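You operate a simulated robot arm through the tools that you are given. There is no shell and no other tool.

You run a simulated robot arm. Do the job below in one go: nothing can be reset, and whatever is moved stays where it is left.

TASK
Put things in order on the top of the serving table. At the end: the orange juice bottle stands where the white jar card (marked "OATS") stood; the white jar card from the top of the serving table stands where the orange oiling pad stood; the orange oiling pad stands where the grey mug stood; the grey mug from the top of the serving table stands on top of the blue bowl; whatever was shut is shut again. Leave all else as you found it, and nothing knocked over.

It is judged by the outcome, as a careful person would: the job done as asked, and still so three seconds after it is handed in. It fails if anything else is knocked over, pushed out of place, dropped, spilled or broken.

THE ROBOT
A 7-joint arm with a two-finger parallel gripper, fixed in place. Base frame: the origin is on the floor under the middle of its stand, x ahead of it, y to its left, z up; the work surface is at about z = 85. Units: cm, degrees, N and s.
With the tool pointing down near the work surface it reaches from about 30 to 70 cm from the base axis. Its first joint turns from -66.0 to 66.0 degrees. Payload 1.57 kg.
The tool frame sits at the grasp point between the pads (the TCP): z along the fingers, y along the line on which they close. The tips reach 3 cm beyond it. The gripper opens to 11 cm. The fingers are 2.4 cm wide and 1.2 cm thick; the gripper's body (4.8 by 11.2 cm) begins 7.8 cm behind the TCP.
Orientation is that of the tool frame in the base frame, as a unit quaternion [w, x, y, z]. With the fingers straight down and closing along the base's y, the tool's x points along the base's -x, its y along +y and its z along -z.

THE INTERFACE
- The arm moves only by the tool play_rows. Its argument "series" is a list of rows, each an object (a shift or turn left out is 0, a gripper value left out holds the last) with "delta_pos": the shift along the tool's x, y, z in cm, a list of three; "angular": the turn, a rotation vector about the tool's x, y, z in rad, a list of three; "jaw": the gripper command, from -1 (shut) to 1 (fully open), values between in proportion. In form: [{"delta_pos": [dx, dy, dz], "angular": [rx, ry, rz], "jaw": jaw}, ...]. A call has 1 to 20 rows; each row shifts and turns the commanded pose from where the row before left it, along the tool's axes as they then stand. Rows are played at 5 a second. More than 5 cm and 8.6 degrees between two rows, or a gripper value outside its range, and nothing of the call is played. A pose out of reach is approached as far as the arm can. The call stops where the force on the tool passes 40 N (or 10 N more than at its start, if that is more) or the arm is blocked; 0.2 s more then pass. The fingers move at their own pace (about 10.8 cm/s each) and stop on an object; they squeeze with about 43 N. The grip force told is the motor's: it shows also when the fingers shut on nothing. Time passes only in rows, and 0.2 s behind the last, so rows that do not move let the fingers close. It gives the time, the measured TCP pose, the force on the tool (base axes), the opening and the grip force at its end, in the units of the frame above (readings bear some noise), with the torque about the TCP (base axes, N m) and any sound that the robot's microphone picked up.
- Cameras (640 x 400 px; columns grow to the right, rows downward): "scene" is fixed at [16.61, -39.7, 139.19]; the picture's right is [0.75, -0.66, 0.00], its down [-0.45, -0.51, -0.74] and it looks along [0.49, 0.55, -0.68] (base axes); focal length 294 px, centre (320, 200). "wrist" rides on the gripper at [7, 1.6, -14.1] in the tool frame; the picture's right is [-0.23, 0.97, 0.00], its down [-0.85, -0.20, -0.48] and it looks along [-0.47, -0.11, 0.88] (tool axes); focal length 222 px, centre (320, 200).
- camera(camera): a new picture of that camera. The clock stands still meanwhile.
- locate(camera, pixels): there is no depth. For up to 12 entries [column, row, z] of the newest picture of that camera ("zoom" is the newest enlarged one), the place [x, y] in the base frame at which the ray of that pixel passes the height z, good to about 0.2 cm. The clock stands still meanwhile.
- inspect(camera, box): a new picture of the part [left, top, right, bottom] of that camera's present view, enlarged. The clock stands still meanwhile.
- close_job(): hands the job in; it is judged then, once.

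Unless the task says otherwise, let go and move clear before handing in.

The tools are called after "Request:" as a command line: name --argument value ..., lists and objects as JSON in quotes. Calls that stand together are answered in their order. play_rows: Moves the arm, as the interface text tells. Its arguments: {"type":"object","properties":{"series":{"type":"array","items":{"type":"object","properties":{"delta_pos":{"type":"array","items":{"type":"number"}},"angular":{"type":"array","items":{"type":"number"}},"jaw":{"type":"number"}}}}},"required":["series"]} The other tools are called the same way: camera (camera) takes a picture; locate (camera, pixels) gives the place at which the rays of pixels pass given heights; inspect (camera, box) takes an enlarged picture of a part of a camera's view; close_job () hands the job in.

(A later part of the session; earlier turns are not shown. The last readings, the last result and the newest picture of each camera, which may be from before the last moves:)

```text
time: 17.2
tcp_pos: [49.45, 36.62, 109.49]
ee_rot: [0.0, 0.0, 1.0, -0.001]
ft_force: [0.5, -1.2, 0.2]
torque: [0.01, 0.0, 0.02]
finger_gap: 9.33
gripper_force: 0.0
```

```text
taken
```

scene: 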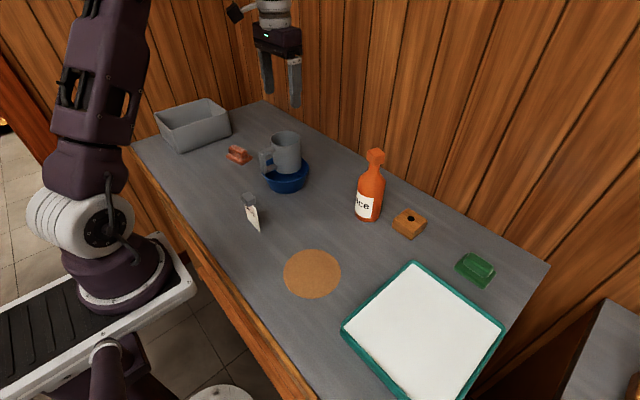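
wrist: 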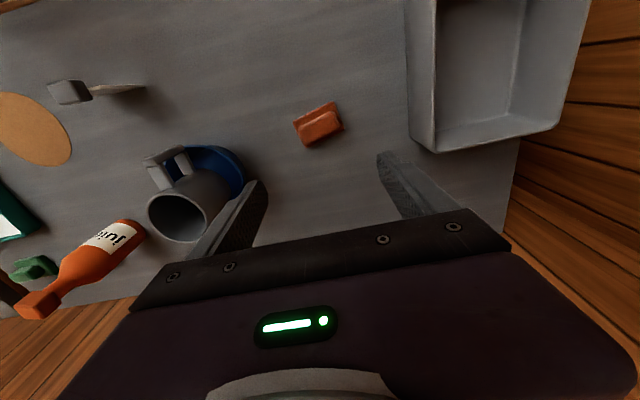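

Request:
inspect --camera "wrist" --box '[285, 95, 355, 155]'

Request:
inspect --camera "scene" --box '[215, 135, 260, 175]'

```text
6.67 times, centred on (320, 125) of wrist
```

zoom: 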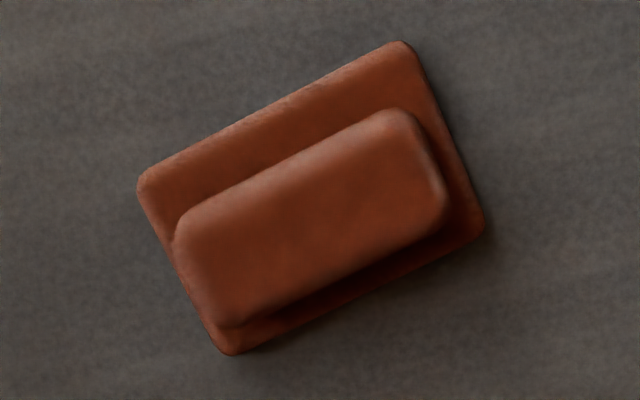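

```text
10.00 times, centred on (238, 155) of scene
```

zoom: 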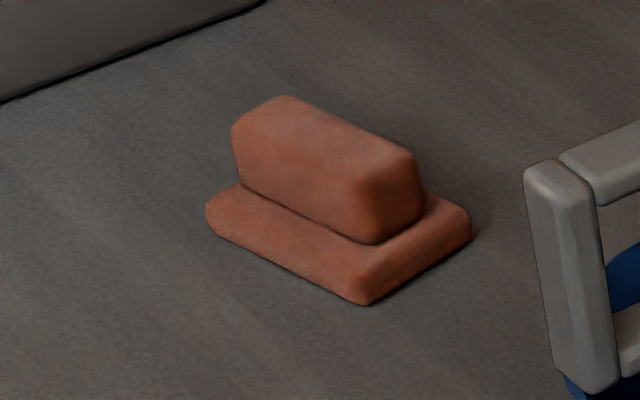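

Request:
locate --camera "wrist" --pixels '[[293, 122.75, 85.6], [332.75, 101, 85.6], [344.75, 129.8, 85.6], [305.75, 147.8, 85.6], [298.5, 127.5, 88.5], [331, 111, 88.5], [338.8, 126.5, 88.5], [307, 143.75, 88.5], [319, 127, 88.5]]'

Request:
locate --camera "scene" --pixels '[[226.5, 157.5, 85.4], [242.2, 165.4, 85.4], [253.2, 158.3, 85.4], [230.5, 146.5, 88.5], [234.5, 144.7, 88.5], [247, 150.2, 88.5], [241.5, 154, 88.5], [238.5, 149, 88.5]]'

```text
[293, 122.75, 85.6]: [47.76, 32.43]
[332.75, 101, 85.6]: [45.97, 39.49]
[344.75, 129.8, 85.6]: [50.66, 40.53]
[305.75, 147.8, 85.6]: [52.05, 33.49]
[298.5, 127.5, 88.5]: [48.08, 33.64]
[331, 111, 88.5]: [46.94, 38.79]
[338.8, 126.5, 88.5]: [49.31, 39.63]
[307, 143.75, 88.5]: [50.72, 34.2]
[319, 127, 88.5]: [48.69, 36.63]
```

```text
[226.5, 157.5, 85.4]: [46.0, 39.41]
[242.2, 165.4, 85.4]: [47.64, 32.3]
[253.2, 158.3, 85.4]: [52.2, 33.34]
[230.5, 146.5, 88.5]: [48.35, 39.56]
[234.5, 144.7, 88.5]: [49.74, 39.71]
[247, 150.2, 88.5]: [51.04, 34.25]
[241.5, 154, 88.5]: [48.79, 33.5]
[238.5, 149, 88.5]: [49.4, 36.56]
```

The pad's slab centre is about (49.1,36.45), its long axis about 13° off y, the grip bar about 5.5×2.6 cm with its top at z≈88.6. I'll align, turn 13° and come down to just above it.

Request:
play_rows --series '[{"delta_pos": [0.35, -0.12, 0], "jaw": 1}, {"angular": [0, 0, -0.1135]}, {"angular": [0, 0, -0.1135]}, {"delta_pos": [0, 0, 3]}, {"delta_pos": [0, 0, 3]}, {"delta_pos": [0, 0, 3]}, {"delta_pos": [0, 0, 3]}, {"delta_pos": [0, 0, 2.5]}, {"delta_pos": [0, 0, 1.5]}, {"delta_pos": [0, 0, 0.8]}, {"delta_pos": [0, 0, 0]}]'

Request:
camera --camera "wrist"

Request:
inspect --camera "scene" --box '[200, 100, 290, 190]'

```text
time: 19.6
tcp_pos: [49.1, 36.37, 92.68]
ee_rot: [0.0, -0.114, 0.993, 0.0]
ft_force: [0.8, 0.6, -0.2]
torque: [0.01, 0.0, 0.02]
finger_gap: 11.0
gripper_force: 0.0
```

```text
taken
```

wrist: 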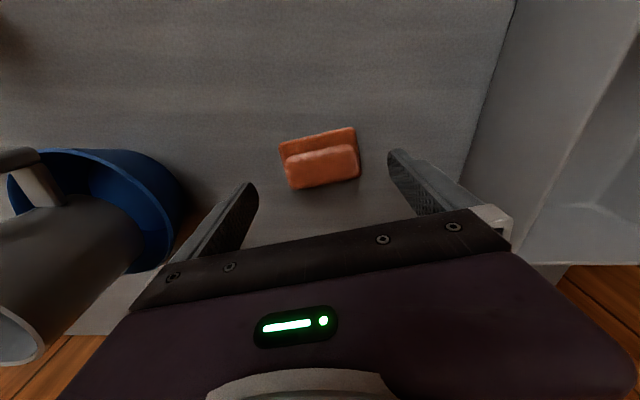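

```text
4.44 times, centred on (245, 145) of scene
```

zoom: 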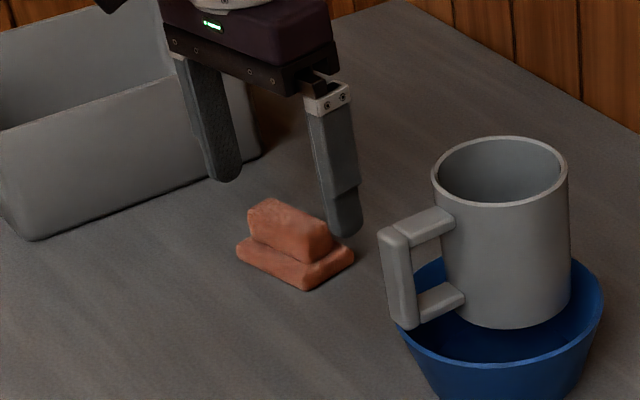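

The gripper is aligned with the pad, with finger tips at (250,190)/(392,155) and bar centre at (322,167). I'll descend to TCP z≈89.7 so the tips stay above the slab and check.

Request:
play_rows --series '[{"delta_pos": [0, 0, 1.2]}, {"delta_pos": [0, 0, 1.0]}, {"delta_pos": [0, 0, 0.6]}, {"delta_pos": [0, 0, 0.1]}, {"delta_pos": [0, 0, 0]}]'

Request:
inspect --camera "wrist" --box '[220, 100, 420, 225]'

Request:
inspect --camera "scene" --box '[215, 120, 275, 175]'

```text
time: 20.8
tcp_pos: [49.08, 36.25, 89.82]
ee_rot: [0.0, -0.113, 0.994, 0.001]
ft_force: [0.6, 0.0, -0.4]
torque: [-0.01, 0.02, 0.0]
finger_gap: 11.01
gripper_force: 0.0
```

```text
3.20 times, centred on (320, 162) of wrist
```

zoom: 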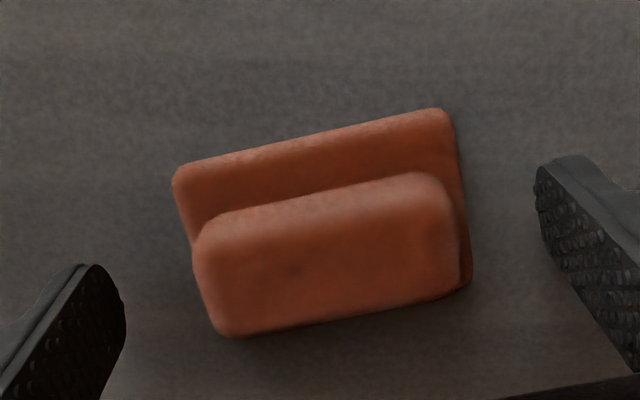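

```text
7.27 times, centred on (245, 148) of scene
```

zoom: 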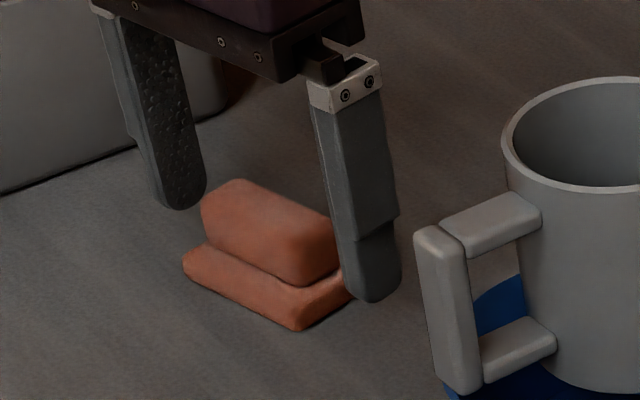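

Tips are at about z=86.8 on both ends of the bar and clear of the mug. I'll close on the bar.

Request:
play_rows --series '[{"delta_pos": [0, 0, 0], "jaw": -1}, {"delta_pos": [0, 0, 0]}, {"delta_pos": [0, 0, 0]}, {"delta_pos": [0, 0, 0]}, {"delta_pos": [0, 0, 0]}]'

Request:
inspect --camera "scene" --box '[215, 120, 275, 175]'

```text
time: 22.0
tcp_pos: [49.13, 36.35, 89.91]
ee_rot: [0.0, -0.113, 0.994, 0.0]
ft_force: [0.2, 0.1, 0.9]
torque: [0.05, 0.04, -0.02]
finger_gap: 6.31
gripper_force: 42.7
```

```text
7.27 times, centred on (245, 148) of scene
```

zoom: 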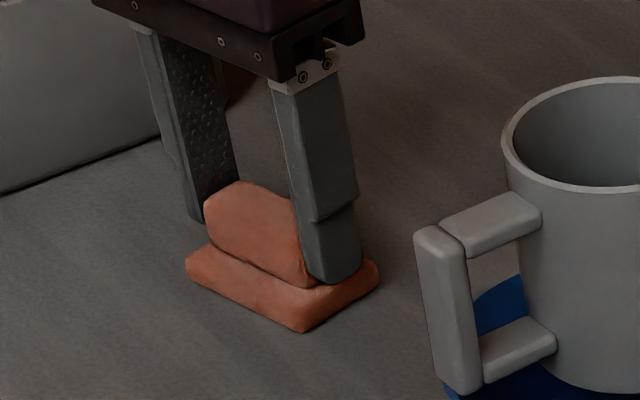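

The bar is gripped at 6.31 cm. I'll lift slowly by about 2.5 cm and check for slip.

Request:
play_rows --series '[{"delta_pos": [0, 0, -0.2]}, {"delta_pos": [0, 0, -0.4]}, {"delta_pos": [0, 0, -0.6]}, {"delta_pos": [0, 0, -0.6]}, {"delta_pos": [0, 0, -0.5]}, {"delta_pos": [0, 0, -0.2]}, {"delta_pos": [0, 0, 0]}]'

Request:
inspect --camera "scene" --box '[215, 110, 275, 175]'

Request:
inspect --camera "wrist" --box '[220, 100, 420, 225]'

```text
time: 23.6
tcp_pos: [49.06, 36.36, 92.52]
ee_rot: [0.001, -0.114, 0.994, 0.0]
ft_force: [-0.1, -0.5, -0.1]
torque: [-0.02, -0.01, 0.01]
finger_gap: 6.28
gripper_force: 43.2
```

```text
6.15 times, centred on (245, 142) of scene
```

zoom: 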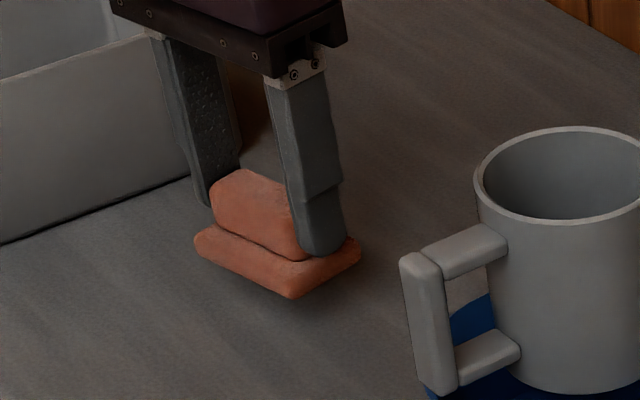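

```text
3.20 times, centred on (320, 162) of wrist
```

zoom: 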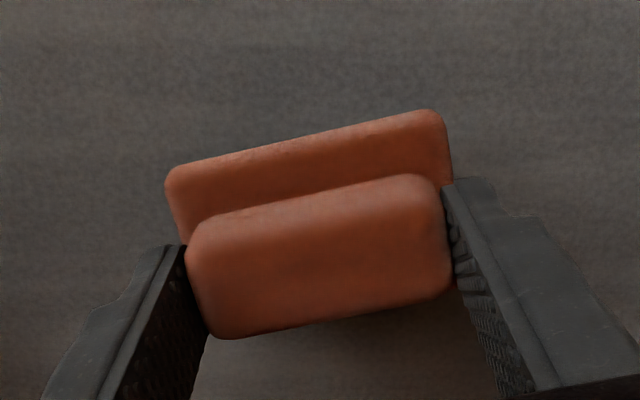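

No slip: the pad's size in the wrist view is unchanged. I'll lift to z≈108 to clear the mug and card, then check.

Request:
play_rows --series '[{"delta_pos": [0, 0, -0.8]}, {"delta_pos": [0, 0, -1.5]}, {"delta_pos": [0, 0, -2]}, {"delta_pos": [0, 0, -2]}, {"delta_pos": [0, 0, -2]}, {"delta_pos": [0, 0, -2]}, {"delta_pos": [0, 0, -2]}, {"delta_pos": [0, 0, -1.5]}, {"delta_pos": [0, 0, -1]}, {"delta_pos": [0, 0, -0.5]}, {"delta_pos": [0, 0, 0]}]'

Request:
camera --camera "wrist"

```text
time: 26.0
tcp_pos: [49.15, 36.48, 107.8]
ee_rot: [0.0, -0.114, 0.994, 0.0]
ft_force: [0.3, -0.5, -1.2]
torque: [-0.03, 0.0, 0.0]
finger_gap: 6.29
gripper_force: 42.7
```

```text
taken
```

wrist: 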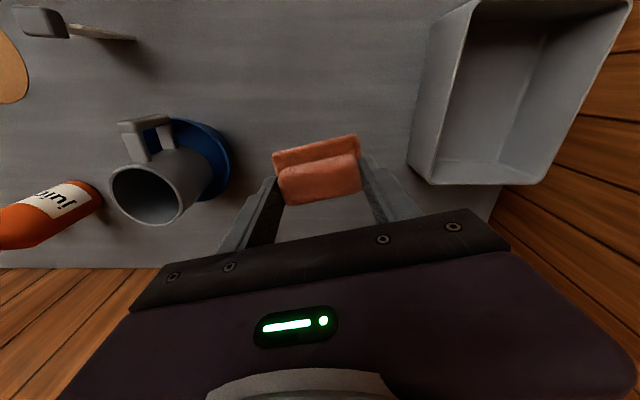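

The pad is held firmly. I'll carry it at z≈108 over to above the cork mat.

Request:
play_rows --series '[{"delta_pos": [0.518, -1.156, 0]}, {"delta_pos": [1.037, -2.313, 0]}, {"delta_pos": [1.296, -2.891, 0]}, {"delta_pos": [1.296, -2.891, 0]}, {"delta_pos": [1.296, -2.891, 0]}, {"delta_pos": [1.296, -2.891, 0]}, {"delta_pos": [1.296, -2.891, 0]}, {"delta_pos": [1.296, -2.891, 0]}, {"delta_pos": [1.296, -2.891, 0]}, {"delta_pos": [1.296, -2.891, 0]}, {"delta_pos": [1.296, -2.891, 0]}, {"delta_pos": [1.296, -2.891, 0]}, {"delta_pos": [1.296, -2.891, 0]}, {"delta_pos": [1.296, -2.891, 0]}, {"delta_pos": [1.296, -2.891, 0]}, {"delta_pos": [1.037, -2.313, 0]}, {"delta_pos": [0.518, -1.156, 0]}, {"delta_pos": [0, 0, 0]}]'

Request:
camera --camera "wrist"

Request:
camera --camera "scene"

```text
time: 29.8
tcp_pos: [39.74, -11.46, 107.84]
ee_rot: [0.0, -0.112, 0.994, 0.0]
ft_force: [0.8, -0.1, -1.0]
torque: [-0.01, -0.02, 0.01]
finger_gap: 6.3
gripper_force: 43.3
```

```text
taken
```

wrist: 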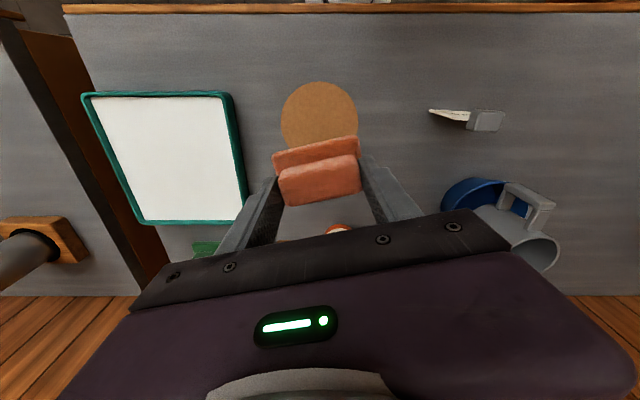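

```text
taken
```

scene: 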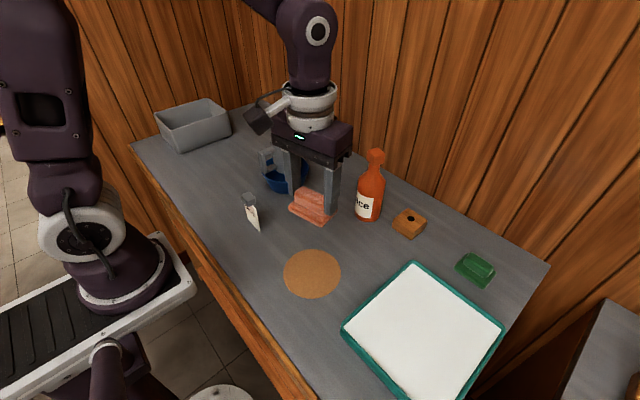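

Request:
locate --camera "scene" --pixels '[[283.5, 273, 85.3], [341, 273, 85.3], [313, 249.5, 85.3], [312, 298.3, 85.3]]'

Request:
locate --camera "wrist" --pixels '[[281, 118, 85.3], [358, 113, 85.3], [319, 81.5, 85.3]]'

```text
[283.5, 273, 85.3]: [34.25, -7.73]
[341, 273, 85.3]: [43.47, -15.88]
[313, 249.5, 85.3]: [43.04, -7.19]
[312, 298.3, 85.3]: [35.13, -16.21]
```

```text
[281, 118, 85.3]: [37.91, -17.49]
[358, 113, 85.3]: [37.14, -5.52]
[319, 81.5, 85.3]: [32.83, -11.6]
```

The mat centre is about (38.95,-11.6) and the pad is right above the mug's old spot at (39.7,-11.5). I'll lower to just above the mat.

Request:
play_rows --series '[{"delta_pos": [0, 0, 1]}, {"delta_pos": [0, 0, 2.2]}, {"delta_pos": [0, 0, 2.5]}, {"delta_pos": [0, 0, 2.5]}, {"delta_pos": [0, 0, 2.5]}, {"delta_pos": [0, 0, 2.5]}, {"delta_pos": [0, 0, 2]}, {"delta_pos": [0, 0, 1]}, {"delta_pos": [0, 0, 0.4]}, {"delta_pos": [0, 0, 0]}]'

Request:
inspect --camera "scene" --box '[265, 210, 365, 310]'

```text
time: 32.0
tcp_pos: [39.68, -11.42, 91.16]
ee_rot: [0.0, -0.114, 0.993, 0.0]
ft_force: [0.4, 0.0, -0.8]
torque: [0.01, -0.03, 0.01]
finger_gap: 6.27
gripper_force: 42.8
```

```text
4.00 times, centred on (315, 260) of scene
```

zoom: 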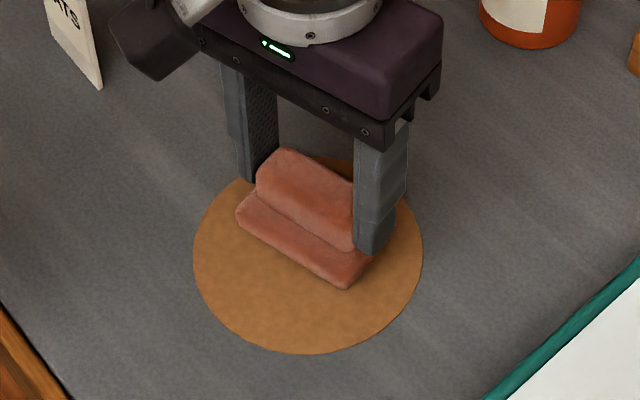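

Just above the mat and free. I'll lower in fine steps until light contact.

Request:
play_rows --series '[{"delta_pos": [0, 0, 0.25]}, {"delta_pos": [0, 0, 0.2]}, {"delta_pos": [0, 0, 0.15]}, {"delta_pos": [0, 0, 0]}]'

```text
time: 33.0
tcp_pos: [39.62, -11.43, 90.48]
ee_rot: [0.001, -0.113, 0.994, 0.0]
ft_force: [-0.4, 0.1, 0.2]
torque: [-0.03, 0.0, -0.01]
finger_gap: 6.27
gripper_force: 43.5
```

Request:
play_rows --series '[{"delta_pos": [0, 0, 0.1]}, {"delta_pos": [0, 0, 0.1]}, {"delta_pos": [0, 0, 0]}]'

```text
time: 33.8
tcp_pos: [39.54, -11.34, 90.41]
ee_rot: [0.0, -0.113, 0.994, 0.0]
ft_force: [-0.1, -0.1, -1.3]
torque: [0.0, 0.01, 0.02]
finger_gap: 6.28
gripper_force: 43.4
```

No firm contact yet; I continue in small steps.

Request:
play_rows --series '[{"delta_pos": [0, 0, 0.1]}, {"delta_pos": [0, 0, 0.1]}, {"delta_pos": [0, 0, 0]}]'

Request:
inspect --camera "scene" --box '[285, 235, 345, 295]'

```text
time: 34.6
tcp_pos: [39.68, -11.46, 90.18]
ee_rot: [0.0, -0.114, 0.994, -0.001]
ft_force: [0.3, -0.4, 0.7]
torque: [0.01, 0.01, -0.01]
finger_gap: 6.29
gripper_force: 43.0
```

```text
6.67 times, centred on (315, 265) of scene
```

zoom: 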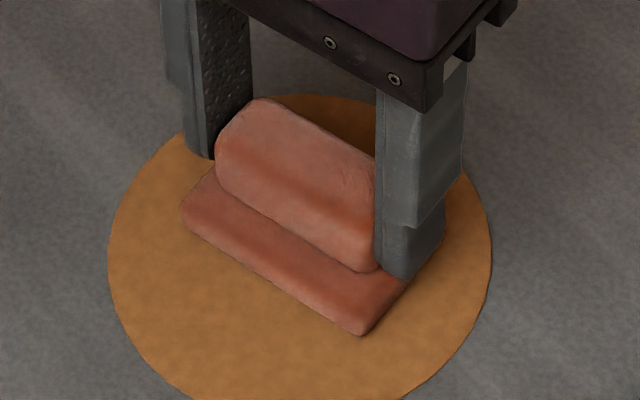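

The pad looks right at the mat. Two more fine steps to confirm contact.

Request:
play_rows --series '[{"delta_pos": [0, 0, 0.1]}, {"delta_pos": [0, 0, 0.1]}, {"delta_pos": [0, 0, 0]}]'

```text
time: 35.4
tcp_pos: [39.6, -11.38, 89.98]
ee_rot: [0.0, -0.114, 0.993, -0.001]
ft_force: [-0.7, 0.3, -0.1]
torque: [-0.02, 0.01, 0.03]
finger_gap: 6.31
gripper_force: 43.3
```

Request:
play_rows --series '[{"delta_pos": [0, 0, 0.1]}, {"delta_pos": [0, 0, 0]}, {"delta_pos": [0, 0, 0]}]'

```text
time: 36.2
tcp_pos: [39.72, -11.44, 89.92]
ee_rot: [0.0, -0.114, 0.993, -0.001]
ft_force: [-0.3, 1.4, 8.6]
torque: [0.08, -0.01, 0.02]
finger_gap: 6.28
gripper_force: 43.6
```

Contact at 8.6 N: the pad is on the mat. I'll open gently and rise straight up.

Request:
play_rows --series '[{"delta_pos": [0, 0, 0], "jaw": 0.35}, {"delta_pos": [0, 0, 0], "jaw": 0.6}, {"delta_pos": [0, 0, 0]}, {"delta_pos": [0, 0, -0.5]}, {"delta_pos": [0, 0, -2]}, {"delta_pos": [0, 0, -3]}, {"delta_pos": [0, 0, -3]}, {"delta_pos": [0, 0, -3]}, {"delta_pos": [0, 0, -3]}, {"delta_pos": [0, 0, -2]}, {"delta_pos": [0, 0, 0]}]'

Request:
camera --camera "scene"

Request:
camera --camera "wrist"

```text
time: 38.6
tcp_pos: [39.46, -11.33, 106.35]
ee_rot: [0.0, -0.113, 0.994, 0.0]
ft_force: [0.3, -0.1, 0.1]
torque: [-0.01, 0.01, 0.02]
finger_gap: 8.81
gripper_force: 0.1
```

```text
taken
```

scene: 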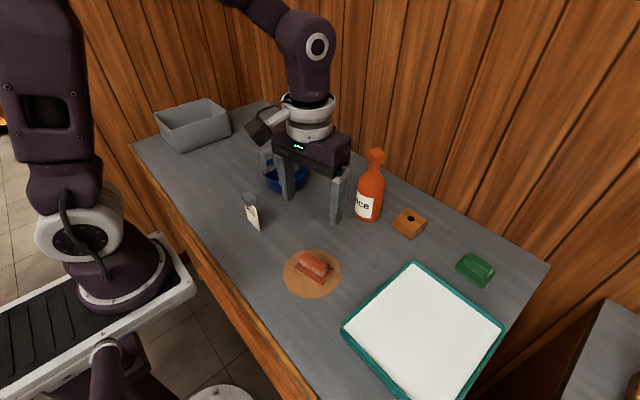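

```text
taken
```

wrist: 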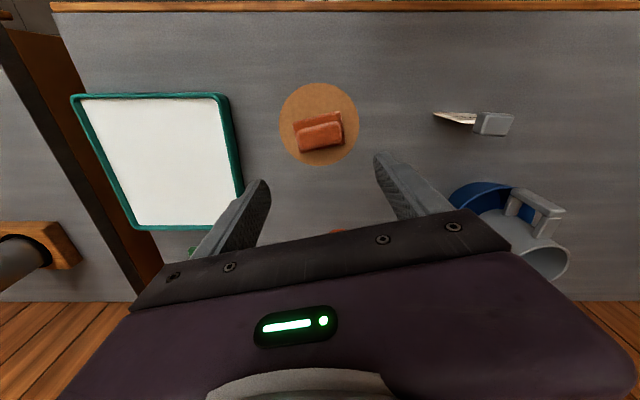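

The pad sits on the cork mat. Next is the OATS card: I turn back 13° and move above it for a close look.

Request:
play_rows --series '[{"angular": [0, 0, 0.1135]}, {"angular": [0, 0, 0.1135]}, {"delta_pos": [0.2, 2, 0]}, {"delta_pos": [0.4, 3.2, 0]}, {"delta_pos": [0.4, 3.2, 0]}, {"delta_pos": [0.4, 3.2, 0]}, {"delta_pos": [0.4, 3.2, 0]}, {"delta_pos": [0.4, 3.2, 0]}, {"delta_pos": [0.2, 2, 0]}, {"delta_pos": [0, 0, 0]}]'

Request:
camera --camera "wrist"

Request:
inspect --camera "wrist" --box '[280, 70, 370, 160]'

Request:
inspect --camera "scene" --box '[230, 180, 280, 240]'

```text
time: 40.8
tcp_pos: [37.16, 8.5, 106.45]
ee_rot: [0.0, 0.0, 1.0, -0.001]
ft_force: [-0.4, -1.2, 0.6]
torque: [-0.02, -0.01, -0.04]
finger_gap: 8.79
gripper_force: 0.1
```

```text
taken
```

wrist: 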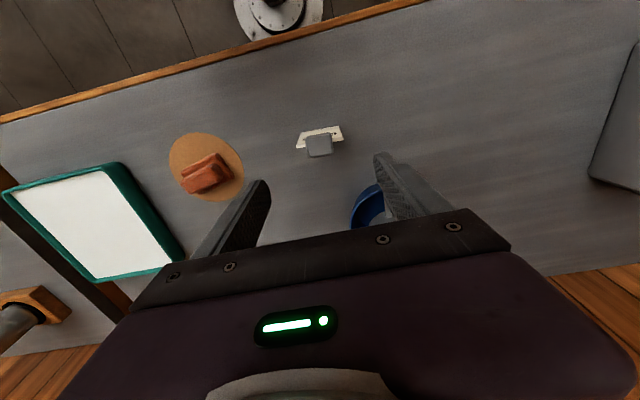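

```text
4.44 times, centred on (325, 115) of wrist
```

zoom: 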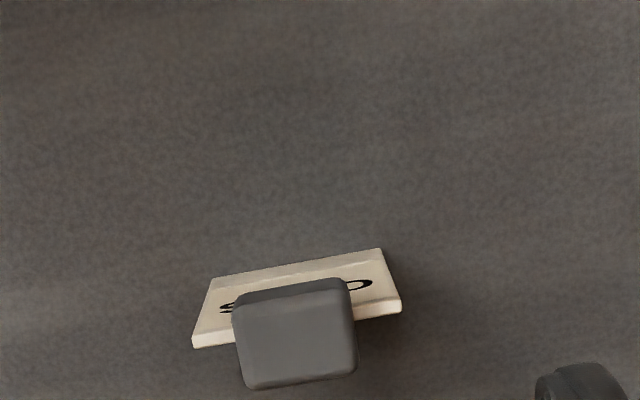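

```text
6.67 times, centred on (255, 210) of scene
```

zoom: 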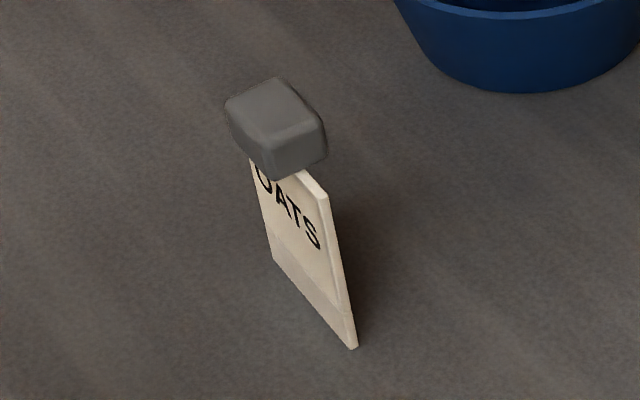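

Request:
locate --camera "wrist" --pixels '[[305.4, 140.2, 94], [331.75, 134.8, 94], [333.3, 152.1, 94], [308.1, 157.3, 94], [301.4, 132.5, 85], [338.5, 126.25, 85], [296.4, 147.5, 91], [343, 138.85, 91], [296.4, 147.5, 92], [343, 138.85, 92]]'

Request:
locate --camera "scene" --pixels '[[240.9, 196.2, 94], [249, 191.5, 94], [255.45, 198.75, 94], [247.8, 201.75, 94], [248.25, 207, 92], [255.75, 203.7, 92], [255.75, 209.25, 92], [255.75, 209.25, 91], [260.25, 232.2, 85], [248.25, 219.3, 85]]'

```text
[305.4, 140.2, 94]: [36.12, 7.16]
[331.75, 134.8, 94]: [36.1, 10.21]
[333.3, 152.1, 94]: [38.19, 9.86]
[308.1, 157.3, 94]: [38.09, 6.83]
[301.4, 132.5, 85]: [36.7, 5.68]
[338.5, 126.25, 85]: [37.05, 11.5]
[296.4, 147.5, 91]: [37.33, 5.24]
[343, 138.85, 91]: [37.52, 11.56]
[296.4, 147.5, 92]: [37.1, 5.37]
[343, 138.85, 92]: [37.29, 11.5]
```

```text
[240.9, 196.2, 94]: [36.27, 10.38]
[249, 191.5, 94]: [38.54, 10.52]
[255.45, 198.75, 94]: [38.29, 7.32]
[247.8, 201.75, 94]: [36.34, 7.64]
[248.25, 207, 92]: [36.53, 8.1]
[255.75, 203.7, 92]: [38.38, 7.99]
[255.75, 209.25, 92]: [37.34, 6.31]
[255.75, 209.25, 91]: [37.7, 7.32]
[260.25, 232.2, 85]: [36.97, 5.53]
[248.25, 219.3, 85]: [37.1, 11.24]
```

The card's block is centred at about (37.1,8.54), 2.0×3.0 cm, top z≈94.4, and the card's thin plane lies along y. I'll turn the gripper 90° so the fingers close along x on the block's broad faces.

Request:
play_rows --series '[{"angular": [0, 0, 0.1428], "jaw": 0.3}, {"angular": [0, 0, 0.1428]}, {"angular": [0, 0, 0.1428]}, {"angular": [0, 0, 0.1428]}, {"angular": [0, 0, 0.1428]}, {"angular": [0, 0, 0.1428]}, {"angular": [0, 0, 0.1428]}, {"angular": [0, 0, 0.1428]}, {"angular": [0, 0, 0.1428]}, {"angular": [0, 0, 0.1428]}, {"angular": [0, 0, 0.1428]}, {"delta_pos": [0, 0, 0]}]'

Request:
camera --camera "wrist"

Request:
camera --camera "scene"

```text
time: 43.4
tcp_pos: [37.1, 8.59, 106.37]
ee_rot: [0.0, 0.708, 0.706, 0.0]
ft_force: [-0.3, -0.4, 0.1]
torque: [-0.02, -0.05, 0.01]
finger_gap: 7.15
gripper_force: 0.0
```

```text
taken
```

wrist: 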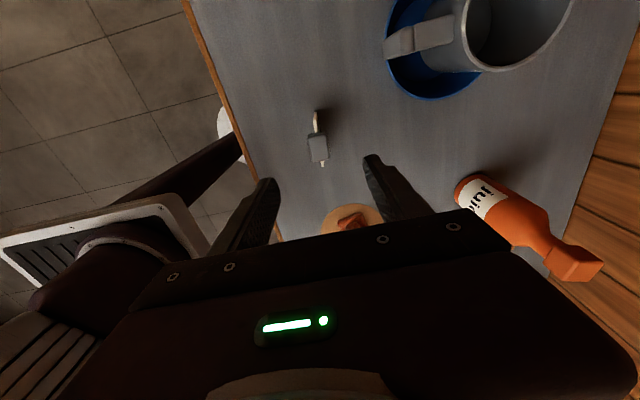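

```text
taken
```

scene: 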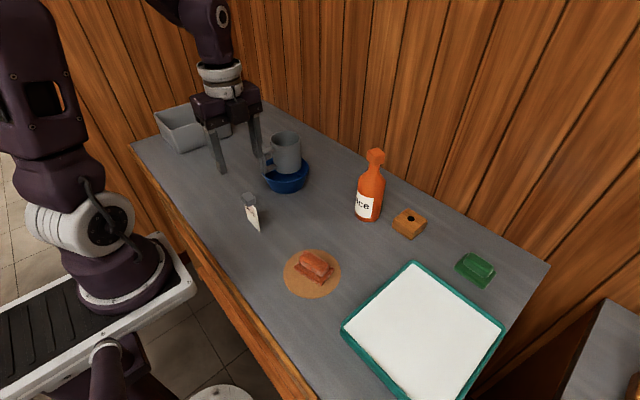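

The turn worked (tool y now along +x). I'll descend to z≈97, just above the block, and check alignment.

Request:
play_rows --series '[{"delta_pos": [0, 0, 2]}, {"delta_pos": [0, 0, 2.5]}, {"delta_pos": [0, 0, 2.5]}, {"delta_pos": [0, 0, 1.5]}, {"delta_pos": [0, 0, 0.5]}, {"delta_pos": [0, 0, 0]}]'

Request:
inspect --camera "wrist" --box '[230, 90, 410, 230]'

Request:
inspect --camera "scene" --box '[210, 150, 300, 240]'

```text
time: 44.8
tcp_pos: [37.24, 8.39, 97.31]
ee_rot: [0.0, 0.707, 0.707, 0.0]
ft_force: [0.0, 0.0, 0.2]
torque: [0.01, -0.02, -0.03]
finger_gap: 7.16
gripper_force: 0.0
```

```text
2.86 times, centred on (320, 160) of wrist
```

zoom: 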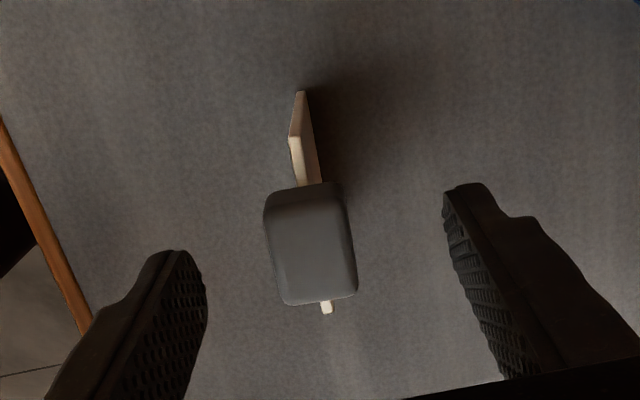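

```text
4.44 times, centred on (255, 195) of scene
```

zoom: 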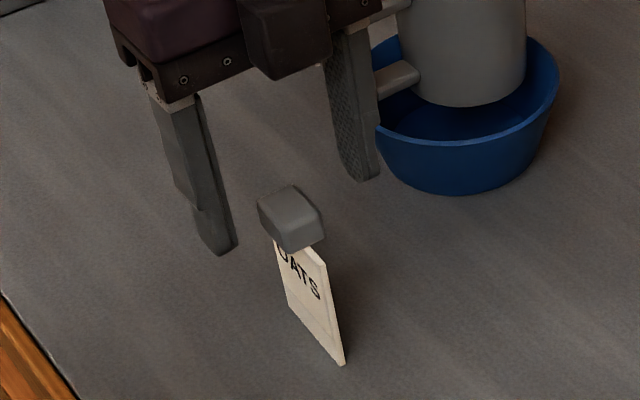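

Fingers straddle the block evenly. I'll nudge a tenth of a cm and descend to z≈93.7, tips beside the card face.

Request:
play_rows --series '[{"delta_pos": [0.1, -0.1, 0.8]}, {"delta_pos": [0, 0, 1.2]}, {"delta_pos": [0, 0, 1.0]}, {"delta_pos": [0, 0, 0.5]}, {"delta_pos": [0, 0, 0]}, {"delta_pos": [0, 0, 0], "jaw": -0.2}, {"delta_pos": [0, 0, 0]}]'

Request:
inspect --camera "wrist" --box '[230, 90, 410, 230]'

Request:
inspect --camera "scene" --box '[210, 150, 300, 240]'

```text
time: 46.4
tcp_pos: [37.12, 8.65, 93.72]
ee_rot: [0.001, 0.708, 0.707, 0.0]
ft_force: [0.4, 0.8, -0.1]
torque: [-0.01, -0.01, 0.0]
finger_gap: 4.42
gripper_force: 0.2
```

```text
2.86 times, centred on (320, 160) of wrist
```

zoom: 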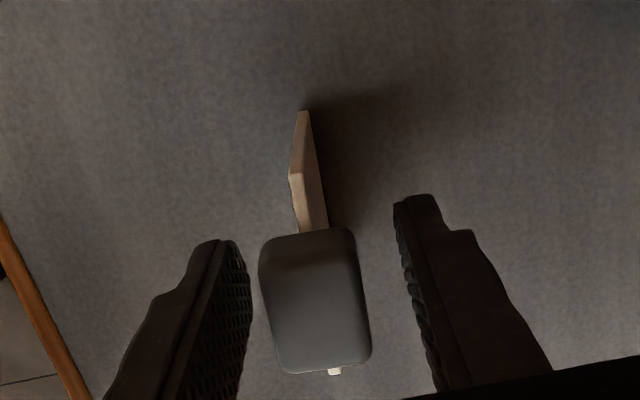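

```text
4.44 times, centred on (255, 195) of scene
```

zoom: 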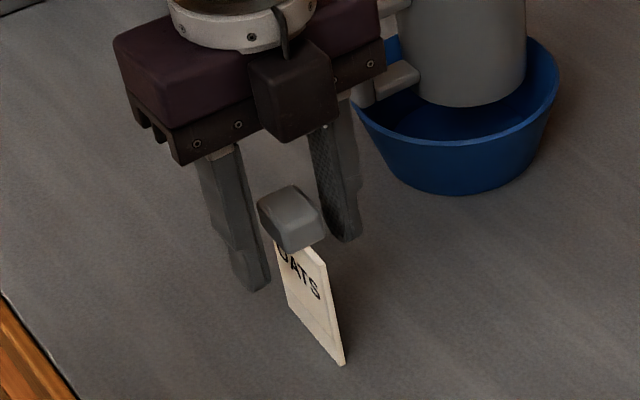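

Block is between the pads at the right depth, (318,195) in wrist pixels. Closing on it.

Request:
play_rows --series '[{"delta_pos": [0, 0, 0], "jaw": -0.45}, {"delta_pos": [0, 0, 0], "jaw": -1}, {"delta_pos": [0, 0, 0]}, {"delta_pos": [0, 0, 0]}, {"delta_pos": [0, 0, 0]}]'

Request:
inspect --camera "scene" --box '[210, 150, 300, 240]'

```text
time: 47.6
tcp_pos: [37.09, 8.57, 93.77]
ee_rot: [0.0, 0.707, 0.707, 0.001]
ft_force: [0.2, 0.1, 0.9]
torque: [0.01, -0.03, 0.0]
finger_gap: 2.28
gripper_force: 35.6
```

```text
4.44 times, centred on (255, 195) of scene
```

zoom: 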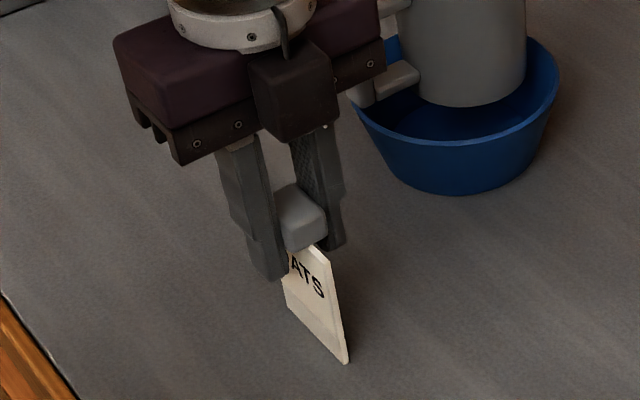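

Gripped at 2.28 cm. I'll lift slowly by 2.5 cm and check.

Request:
play_rows --series '[{"delta_pos": [0, 0, 0]}, {"delta_pos": [0, 0, -0.2]}, {"delta_pos": [0, 0, -0.4]}, {"delta_pos": [0, 0, -0.6]}, {"delta_pos": [0, 0, -0.6]}, {"delta_pos": [0, 0, -0.5]}, {"delta_pos": [0, 0, -0.2]}, {"delta_pos": [0, 0, 0]}]'

Request:
inspect --camera "scene" --box '[210, 150, 300, 240]'

Request:
inspect --camera "wrist" --box '[230, 90, 410, 230]'

```text
time: 49.4
tcp_pos: [37.11, 8.68, 96.25]
ee_rot: [-0.001, 0.707, 0.707, 0.0]
ft_force: [-0.2, 0.3, -0.3]
torque: [0.03, 0.01, 0.0]
finger_gap: 2.28
gripper_force: 35.4
```

```text
4.44 times, centred on (255, 195) of scene
```

zoom: 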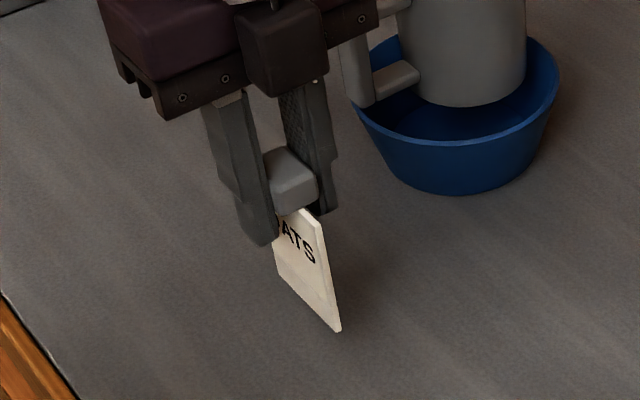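

```text
2.86 times, centred on (320, 160) of wrist
```

zoom: 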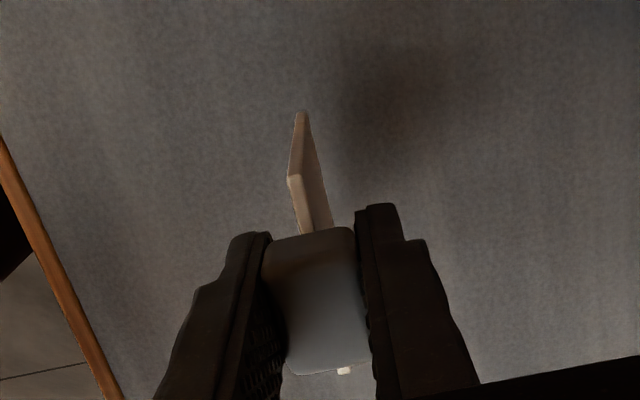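

No slip and the card hangs straight. I'll raise it to z≈110, well above the mug.

Request:
play_rows --series '[{"delta_pos": [0, 0, -0.6]}, {"delta_pos": [0, 0, -1.4]}, {"delta_pos": [0, 0, -2]}, {"delta_pos": [0, 0, -2]}, {"delta_pos": [0, 0, -2]}, {"delta_pos": [0, 0, -2]}, {"delta_pos": [0, 0, -2]}, {"delta_pos": [0, 0, -1.2]}, {"delta_pos": [0, 0, -0.6]}, {"delta_pos": [0, 0, 0]}]'

Request:
play_rows --series '[{"delta_pos": [1.0, 0.43, 0]}, {"delta_pos": [2.0, 0.86, 0]}, {"delta_pos": [2.6, 1.12, 0]}, {"delta_pos": [2.6, 1.12, 0]}, {"delta_pos": [2.6, 1.12, 0]}, {"delta_pos": [2.6, 1.12, 0]}, {"delta_pos": [2.6, 1.12, 0]}, {"delta_pos": [2.6, 1.12, 0]}, {"delta_pos": [2.6, 1.12, 0]}, {"delta_pos": [2.6, 1.12, 0]}, {"delta_pos": [2.2, 0.95, 0]}, {"delta_pos": [1.2, 0.52, 0]}, {"delta_pos": [0.6, 0.28, 0]}, {"delta_pos": [0, 0, 0]}]'

Request:
camera --camera "wrist"

Request:
camera --camera "scene"

```text
time: 51.6
tcp_pos: [37.15, 8.65, 110.13]
ee_rot: [0.001, 0.707, 0.707, 0.001]
ft_force: [-1.2, 0.0, -0.1]
torque: [0.01, 0.0, -0.03]
finger_gap: 2.29
gripper_force: 34.9
```

```text
time: 54.6
tcp_pos: [49.1, 36.45, 110.16]
ee_rot: [0.0, 0.707, 0.708, 0.001]
ft_force: [-0.6, -0.1, -0.1]
torque: [0.0, 0.04, 0.0]
finger_gap: 2.3
gripper_force: 35.1
```

```text
taken
```

wrist: 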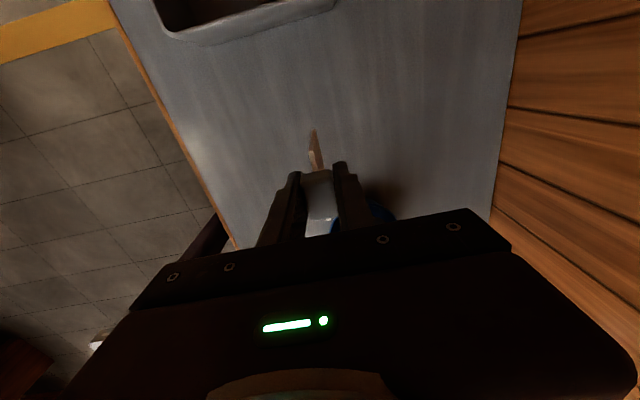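

```text
taken
```

scene: 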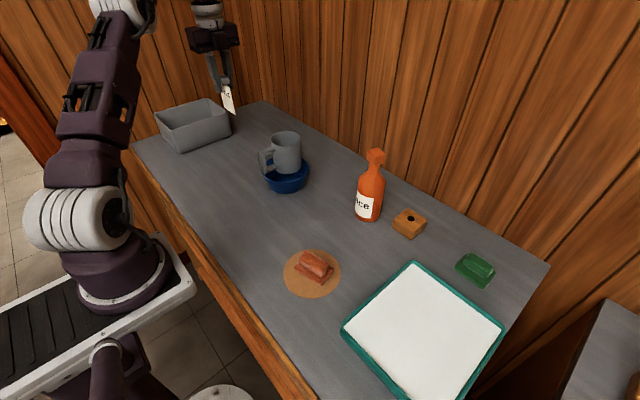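

The card is over the pad's old spot (49.1,36.45). I'll lower to just above the table.

Request:
play_rows --series '[{"delta_pos": [0, 0, 0.8]}, {"delta_pos": [0, 0, 1.8]}, {"delta_pos": [0, 0, 2.2]}, {"delta_pos": [0, 0, 2.2]}, {"delta_pos": [0, 0, 2.2]}, {"delta_pos": [0, 0, 2.2]}, {"delta_pos": [0, 0, 2]}, {"delta_pos": [0, 0, 1.2]}, {"delta_pos": [0, 0, 0.7]}, {"delta_pos": [0, 0, 0.4]}, {"delta_pos": [0, 0, 0]}]'

Request:
inspect --camera "scene" --box '[200, 90, 290, 180]'

```text
time: 57.0
tcp_pos: [49.2, 36.48, 94.36]
ee_rot: [0.0, 0.707, 0.707, 0.0]
ft_force: [-0.1, -0.1, 0.1]
torque: [0.01, -0.03, 0.01]
finger_gap: 2.27
gripper_force: 36.1
```

```text
4.44 times, centred on (245, 135) of scene
```

zoom: 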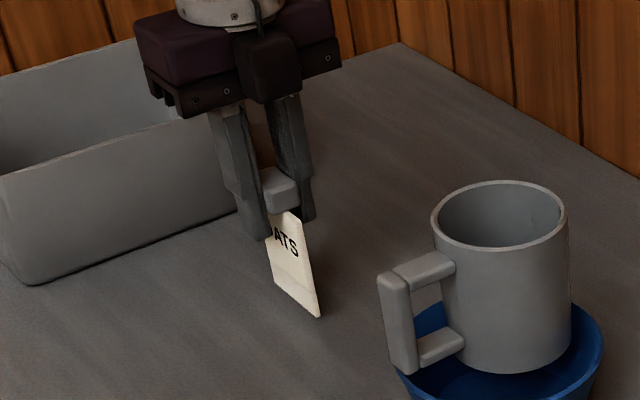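

Card is about 0.6 cm above the table and vertical. I'll go down in fine steps.

Request:
play_rows --series '[{"delta_pos": [0, 0, 0.15]}, {"delta_pos": [0, 0, 0.15]}, {"delta_pos": [0, 0, 0.1]}, {"delta_pos": [0, 0, 0]}]'

Request:
play_rows --series '[{"delta_pos": [0, 0, 0.1]}, {"delta_pos": [0, 0, 0]}]'

```text
time: 58.0
tcp_pos: [49.1, 36.46, 94.05]
ee_rot: [0.0, 0.707, 0.707, 0.0]
ft_force: [0.4, 0.5, -0.6]
torque: [0.02, 0.01, -0.02]
finger_gap: 2.28
gripper_force: 35.2
```

```text
time: 58.6
tcp_pos: [49.18, 36.36, 94.02]
ee_rot: [0.001, 0.707, 0.707, 0.0]
ft_force: [-0.1, -0.1, -0.2]
torque: [-0.04, 0.0, 0.02]
finger_gap: 2.3
gripper_force: 34.8
```

Request:
play_rows --series '[{"delta_pos": [0, 0, 0.1]}, {"delta_pos": [0, 0, 0]}]'

Request:
play_rows --series '[{"delta_pos": [0, 0, 0.08]}, {"delta_pos": [0, 0, 0]}]'

```text
time: 59.2
tcp_pos: [49.21, 36.55, 93.81]
ee_rot: [0.0, 0.707, 0.708, 0.0]
ft_force: [1.0, -0.2, 0.1]
torque: [0.0, 0.01, 0.01]
finger_gap: 2.28
gripper_force: 35.1
```

```text
time: 59.8
tcp_pos: [49.23, 36.45, 93.66]
ee_rot: [0.0, 0.708, 0.706, 0.0]
ft_force: [-0.3, -0.5, 2.0]
torque: [-0.07, 0.0, 0.02]
finger_gap: 2.28
gripper_force: 35.5
```

A hint of contact (2 N). One more tiny step to confirm.

Request:
play_rows --series '[{"delta_pos": [0, 0, 0.06]}, {"delta_pos": [0, 0, 0]}]'

Request:
inspect --camera "scene" --box '[215, 115, 265, 170]'

```text
time: 60.4
tcp_pos: [49.05, 36.56, 93.74]
ee_rot: [0.001, 0.707, 0.707, 0.0]
ft_force: [0.3, 1.0, 7.5]
torque: [-0.05, 0.04, 0.0]
finger_gap: 2.26
gripper_force: 35.3
```

```text
7.27 times, centred on (240, 142) of scene
```

zoom: 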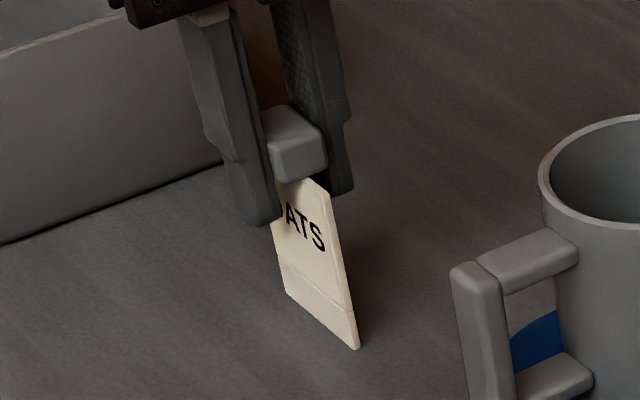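

Contact is confirmed at 7.5 N and the card is upright. I'll ease the fingers open, wait, then check before rising.

Request:
play_rows --series '[{"delta_pos": [0, 0, 0], "jaw": -0.3}, {"delta_pos": [0, 0, 0]}, {"delta_pos": [0, 0, 0], "jaw": 0.1}, {"delta_pos": [0, 0, 0]}]'

Request:
inspect --camera "scene" --box '[215, 115, 265, 170]'

```text
time: 61.4
tcp_pos: [49.08, 36.34, 93.86]
ee_rot: [0.0, 0.707, 0.707, -0.001]
ft_force: [0.3, 0.2, 0.1]
torque: [-0.01, -0.03, -0.02]
finger_gap: 6.05
gripper_force: 0.0
```

```text
7.27 times, centred on (240, 142) of scene
```

zoom: 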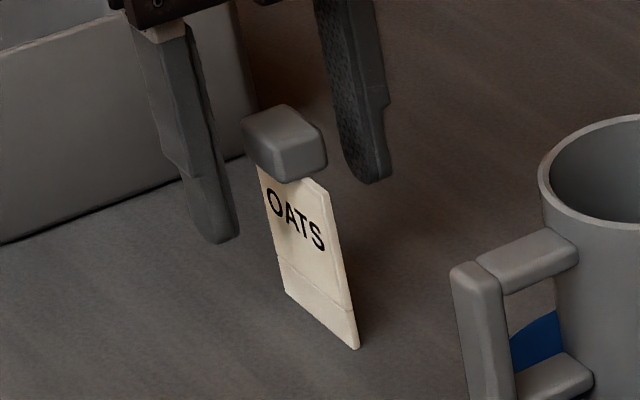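

The card stands on its own. I'll rise straight up.

Request:
play_rows --series '[{"delta_pos": [0, 0, -0.5]}, {"delta_pos": [0, 0, -2]}, {"delta_pos": [0, 0, -3]}, {"delta_pos": [0, 0, -3.5]}, {"delta_pos": [0, 0, -3.5]}, {"delta_pos": [0, 0, -3.5]}, {"delta_pos": [0, 0, -2]}, {"delta_pos": [0, 0, 0]}]'

Request:
camera --camera "scene"

Request:
inspect --camera "scene" --box '[330, 140, 430, 240]'

```text
time: 63.2
tcp_pos: [49.22, 36.57, 111.77]
ee_rot: [0.0, 0.707, 0.707, 0.0]
ft_force: [0.0, 0.4, -0.6]
torque: [-0.02, -0.01, -0.01]
finger_gap: 6.05
gripper_force: 0.1
```

```text
taken
```

scene: 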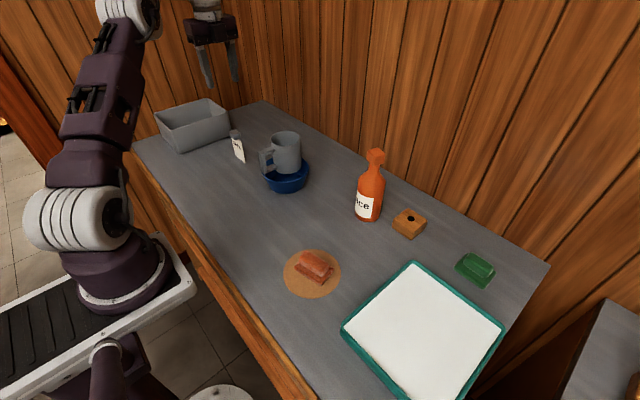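

```text
4.00 times, centred on (380, 190) of scene
```

zoom: 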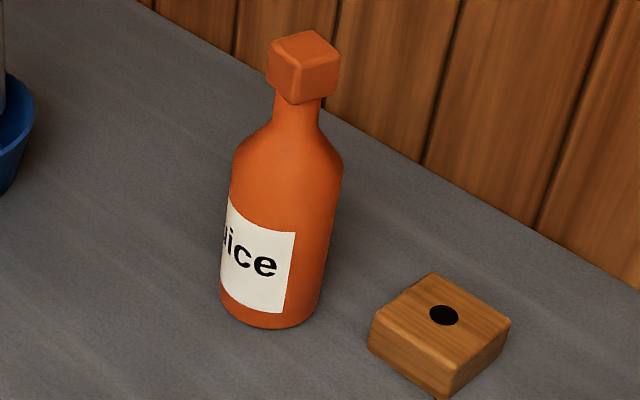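

The card stands at the pad's old spot and everything else is as it was. Now the bottle: I'll examine its cap (a cube, good for gripping) and the wooden block next to it.

Request:
inspect --camera "scene" --box '[355, 140, 400, 180]'

Request:
locate --camera "scene" --pixels '[[392, 225, 86], [411, 239, 85], [408, 208, 87.5], [427, 221, 87.5]]'

```text
10.00 times, centred on (378, 160) of scene
```

zoom: 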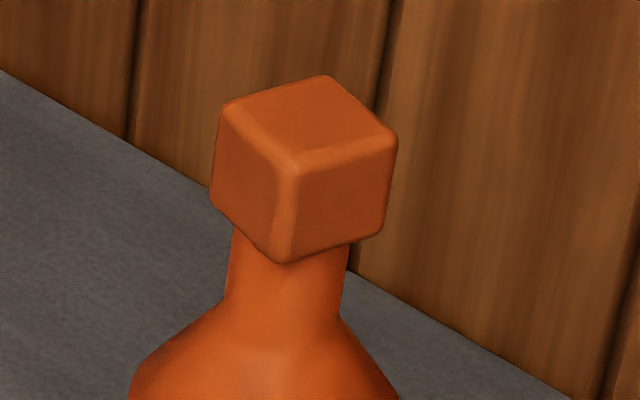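

```text
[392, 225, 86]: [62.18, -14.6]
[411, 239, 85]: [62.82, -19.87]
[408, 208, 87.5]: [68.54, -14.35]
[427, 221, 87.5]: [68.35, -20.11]
```

Request:
locate --camera "scene" --pixels '[[368, 150.5, 104], [377.8, 147.7, 104], [384.8, 154, 104], [374.5, 156.5, 104], [374.4, 166.2, 101], [366.3, 161, 101], [383.5, 163.5, 101], [368, 150.5, 103], [384.8, 154, 103]]'

Request:
play_rows --series '[{"angular": [0, 0, -0.1428], "delta_pos": [-1, 0.3, 0]}, {"angular": [0, 0, -0.1428]}, {"angular": [0, 0, -0.1428]}, {"angular": [0, 0, -0.1428]}, {"angular": [0, 0, -0.1428]}, {"angular": [0, 0, -0.1428]}, {"angular": [0, 0, -0.1428]}, {"angular": [0, 0, -0.1428]}, {"angular": [0, 0, -0.1428]}, {"angular": [0, 0, -0.1428]}, {"angular": [0, 0, -0.1428]}, {"delta_pos": [0, 0, 0]}]'

```text
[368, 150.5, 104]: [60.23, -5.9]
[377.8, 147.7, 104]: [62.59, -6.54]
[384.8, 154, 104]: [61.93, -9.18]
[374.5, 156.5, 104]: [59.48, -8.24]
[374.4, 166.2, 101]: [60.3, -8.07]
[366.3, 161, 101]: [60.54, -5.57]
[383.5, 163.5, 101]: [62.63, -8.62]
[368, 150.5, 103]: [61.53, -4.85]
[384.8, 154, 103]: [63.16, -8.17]
```

```text
time: 65.8
tcp_pos: [49.44, 35.49, 111.71]
ee_rot: [0.0, -0.002, 1.0, 0.0]
ft_force: [-0.4, -0.2, 0.8]
torque: [0.01, 0.0, 0.01]
finger_gap: 6.03
gripper_force: 0.1
```

The cap's top centre is about (61.1,-7.5) at z≈104, roughly a 2.5 cm cube yawed about -15 to -20°. I'll travel there at z≈111.7, above everything, for a precise view.

Request:
play_rows --series '[{"delta_pos": [-0.32, -1.19, 0], "jaw": 0.1}, {"delta_pos": [-0.64, -2.39, 0]}, {"delta_pos": [-0.8, -2.986, 0]}, {"delta_pos": [-0.8, -2.986, 0]}, {"delta_pos": [-0.8, -2.986, 0]}, {"delta_pos": [-0.8, -2.986, 0]}, {"delta_pos": [-0.8, -2.986, 0]}, {"delta_pos": [-0.8, -2.986, 0]}, {"delta_pos": [-0.8, -2.986, 0]}, {"delta_pos": [-0.8, -2.986, 0]}, {"delta_pos": [-0.8, -2.986, 0]}, {"delta_pos": [-0.8, -2.986, 0]}, {"delta_pos": [-0.8, -2.986, 0]}, {"delta_pos": [-0.8, -2.986, 0]}, {"delta_pos": [-0.64, -2.39, 0]}, {"delta_pos": [-0.32, -1.19, 0]}, {"delta_pos": [0, 0, 0]}]'

Request:
camera --camera "wrist"

Request:
camera --camera "scene"

```text
time: 69.4
tcp_pos: [60.8, -7.55, 111.73]
ee_rot: [0.0, 0.0, 1.0, 0.0]
ft_force: [-0.2, 0.3, -0.8]
torque: [0.05, 0.01, 0.01]
finger_gap: 6.07
gripper_force: 0.1
```

```text
taken
```

wrist: 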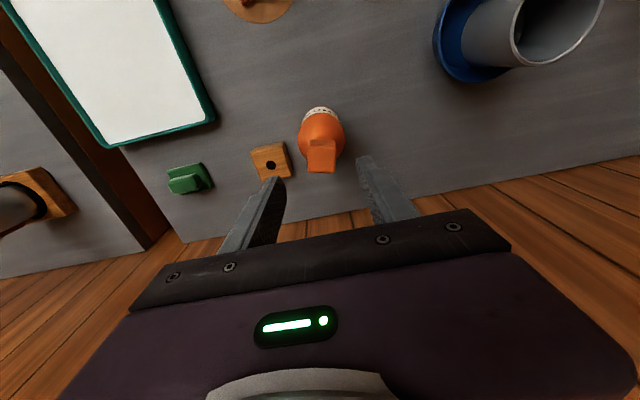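

```text
taken
```

scene: 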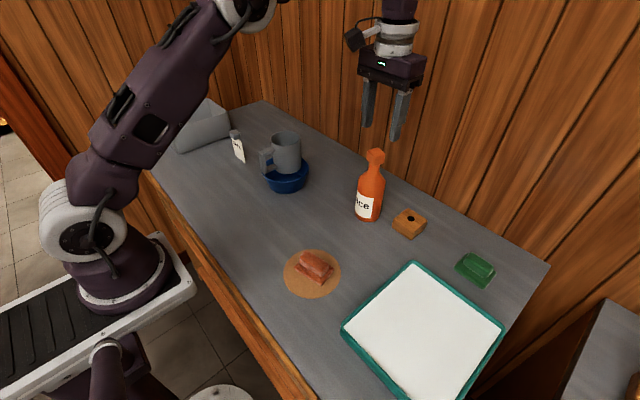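

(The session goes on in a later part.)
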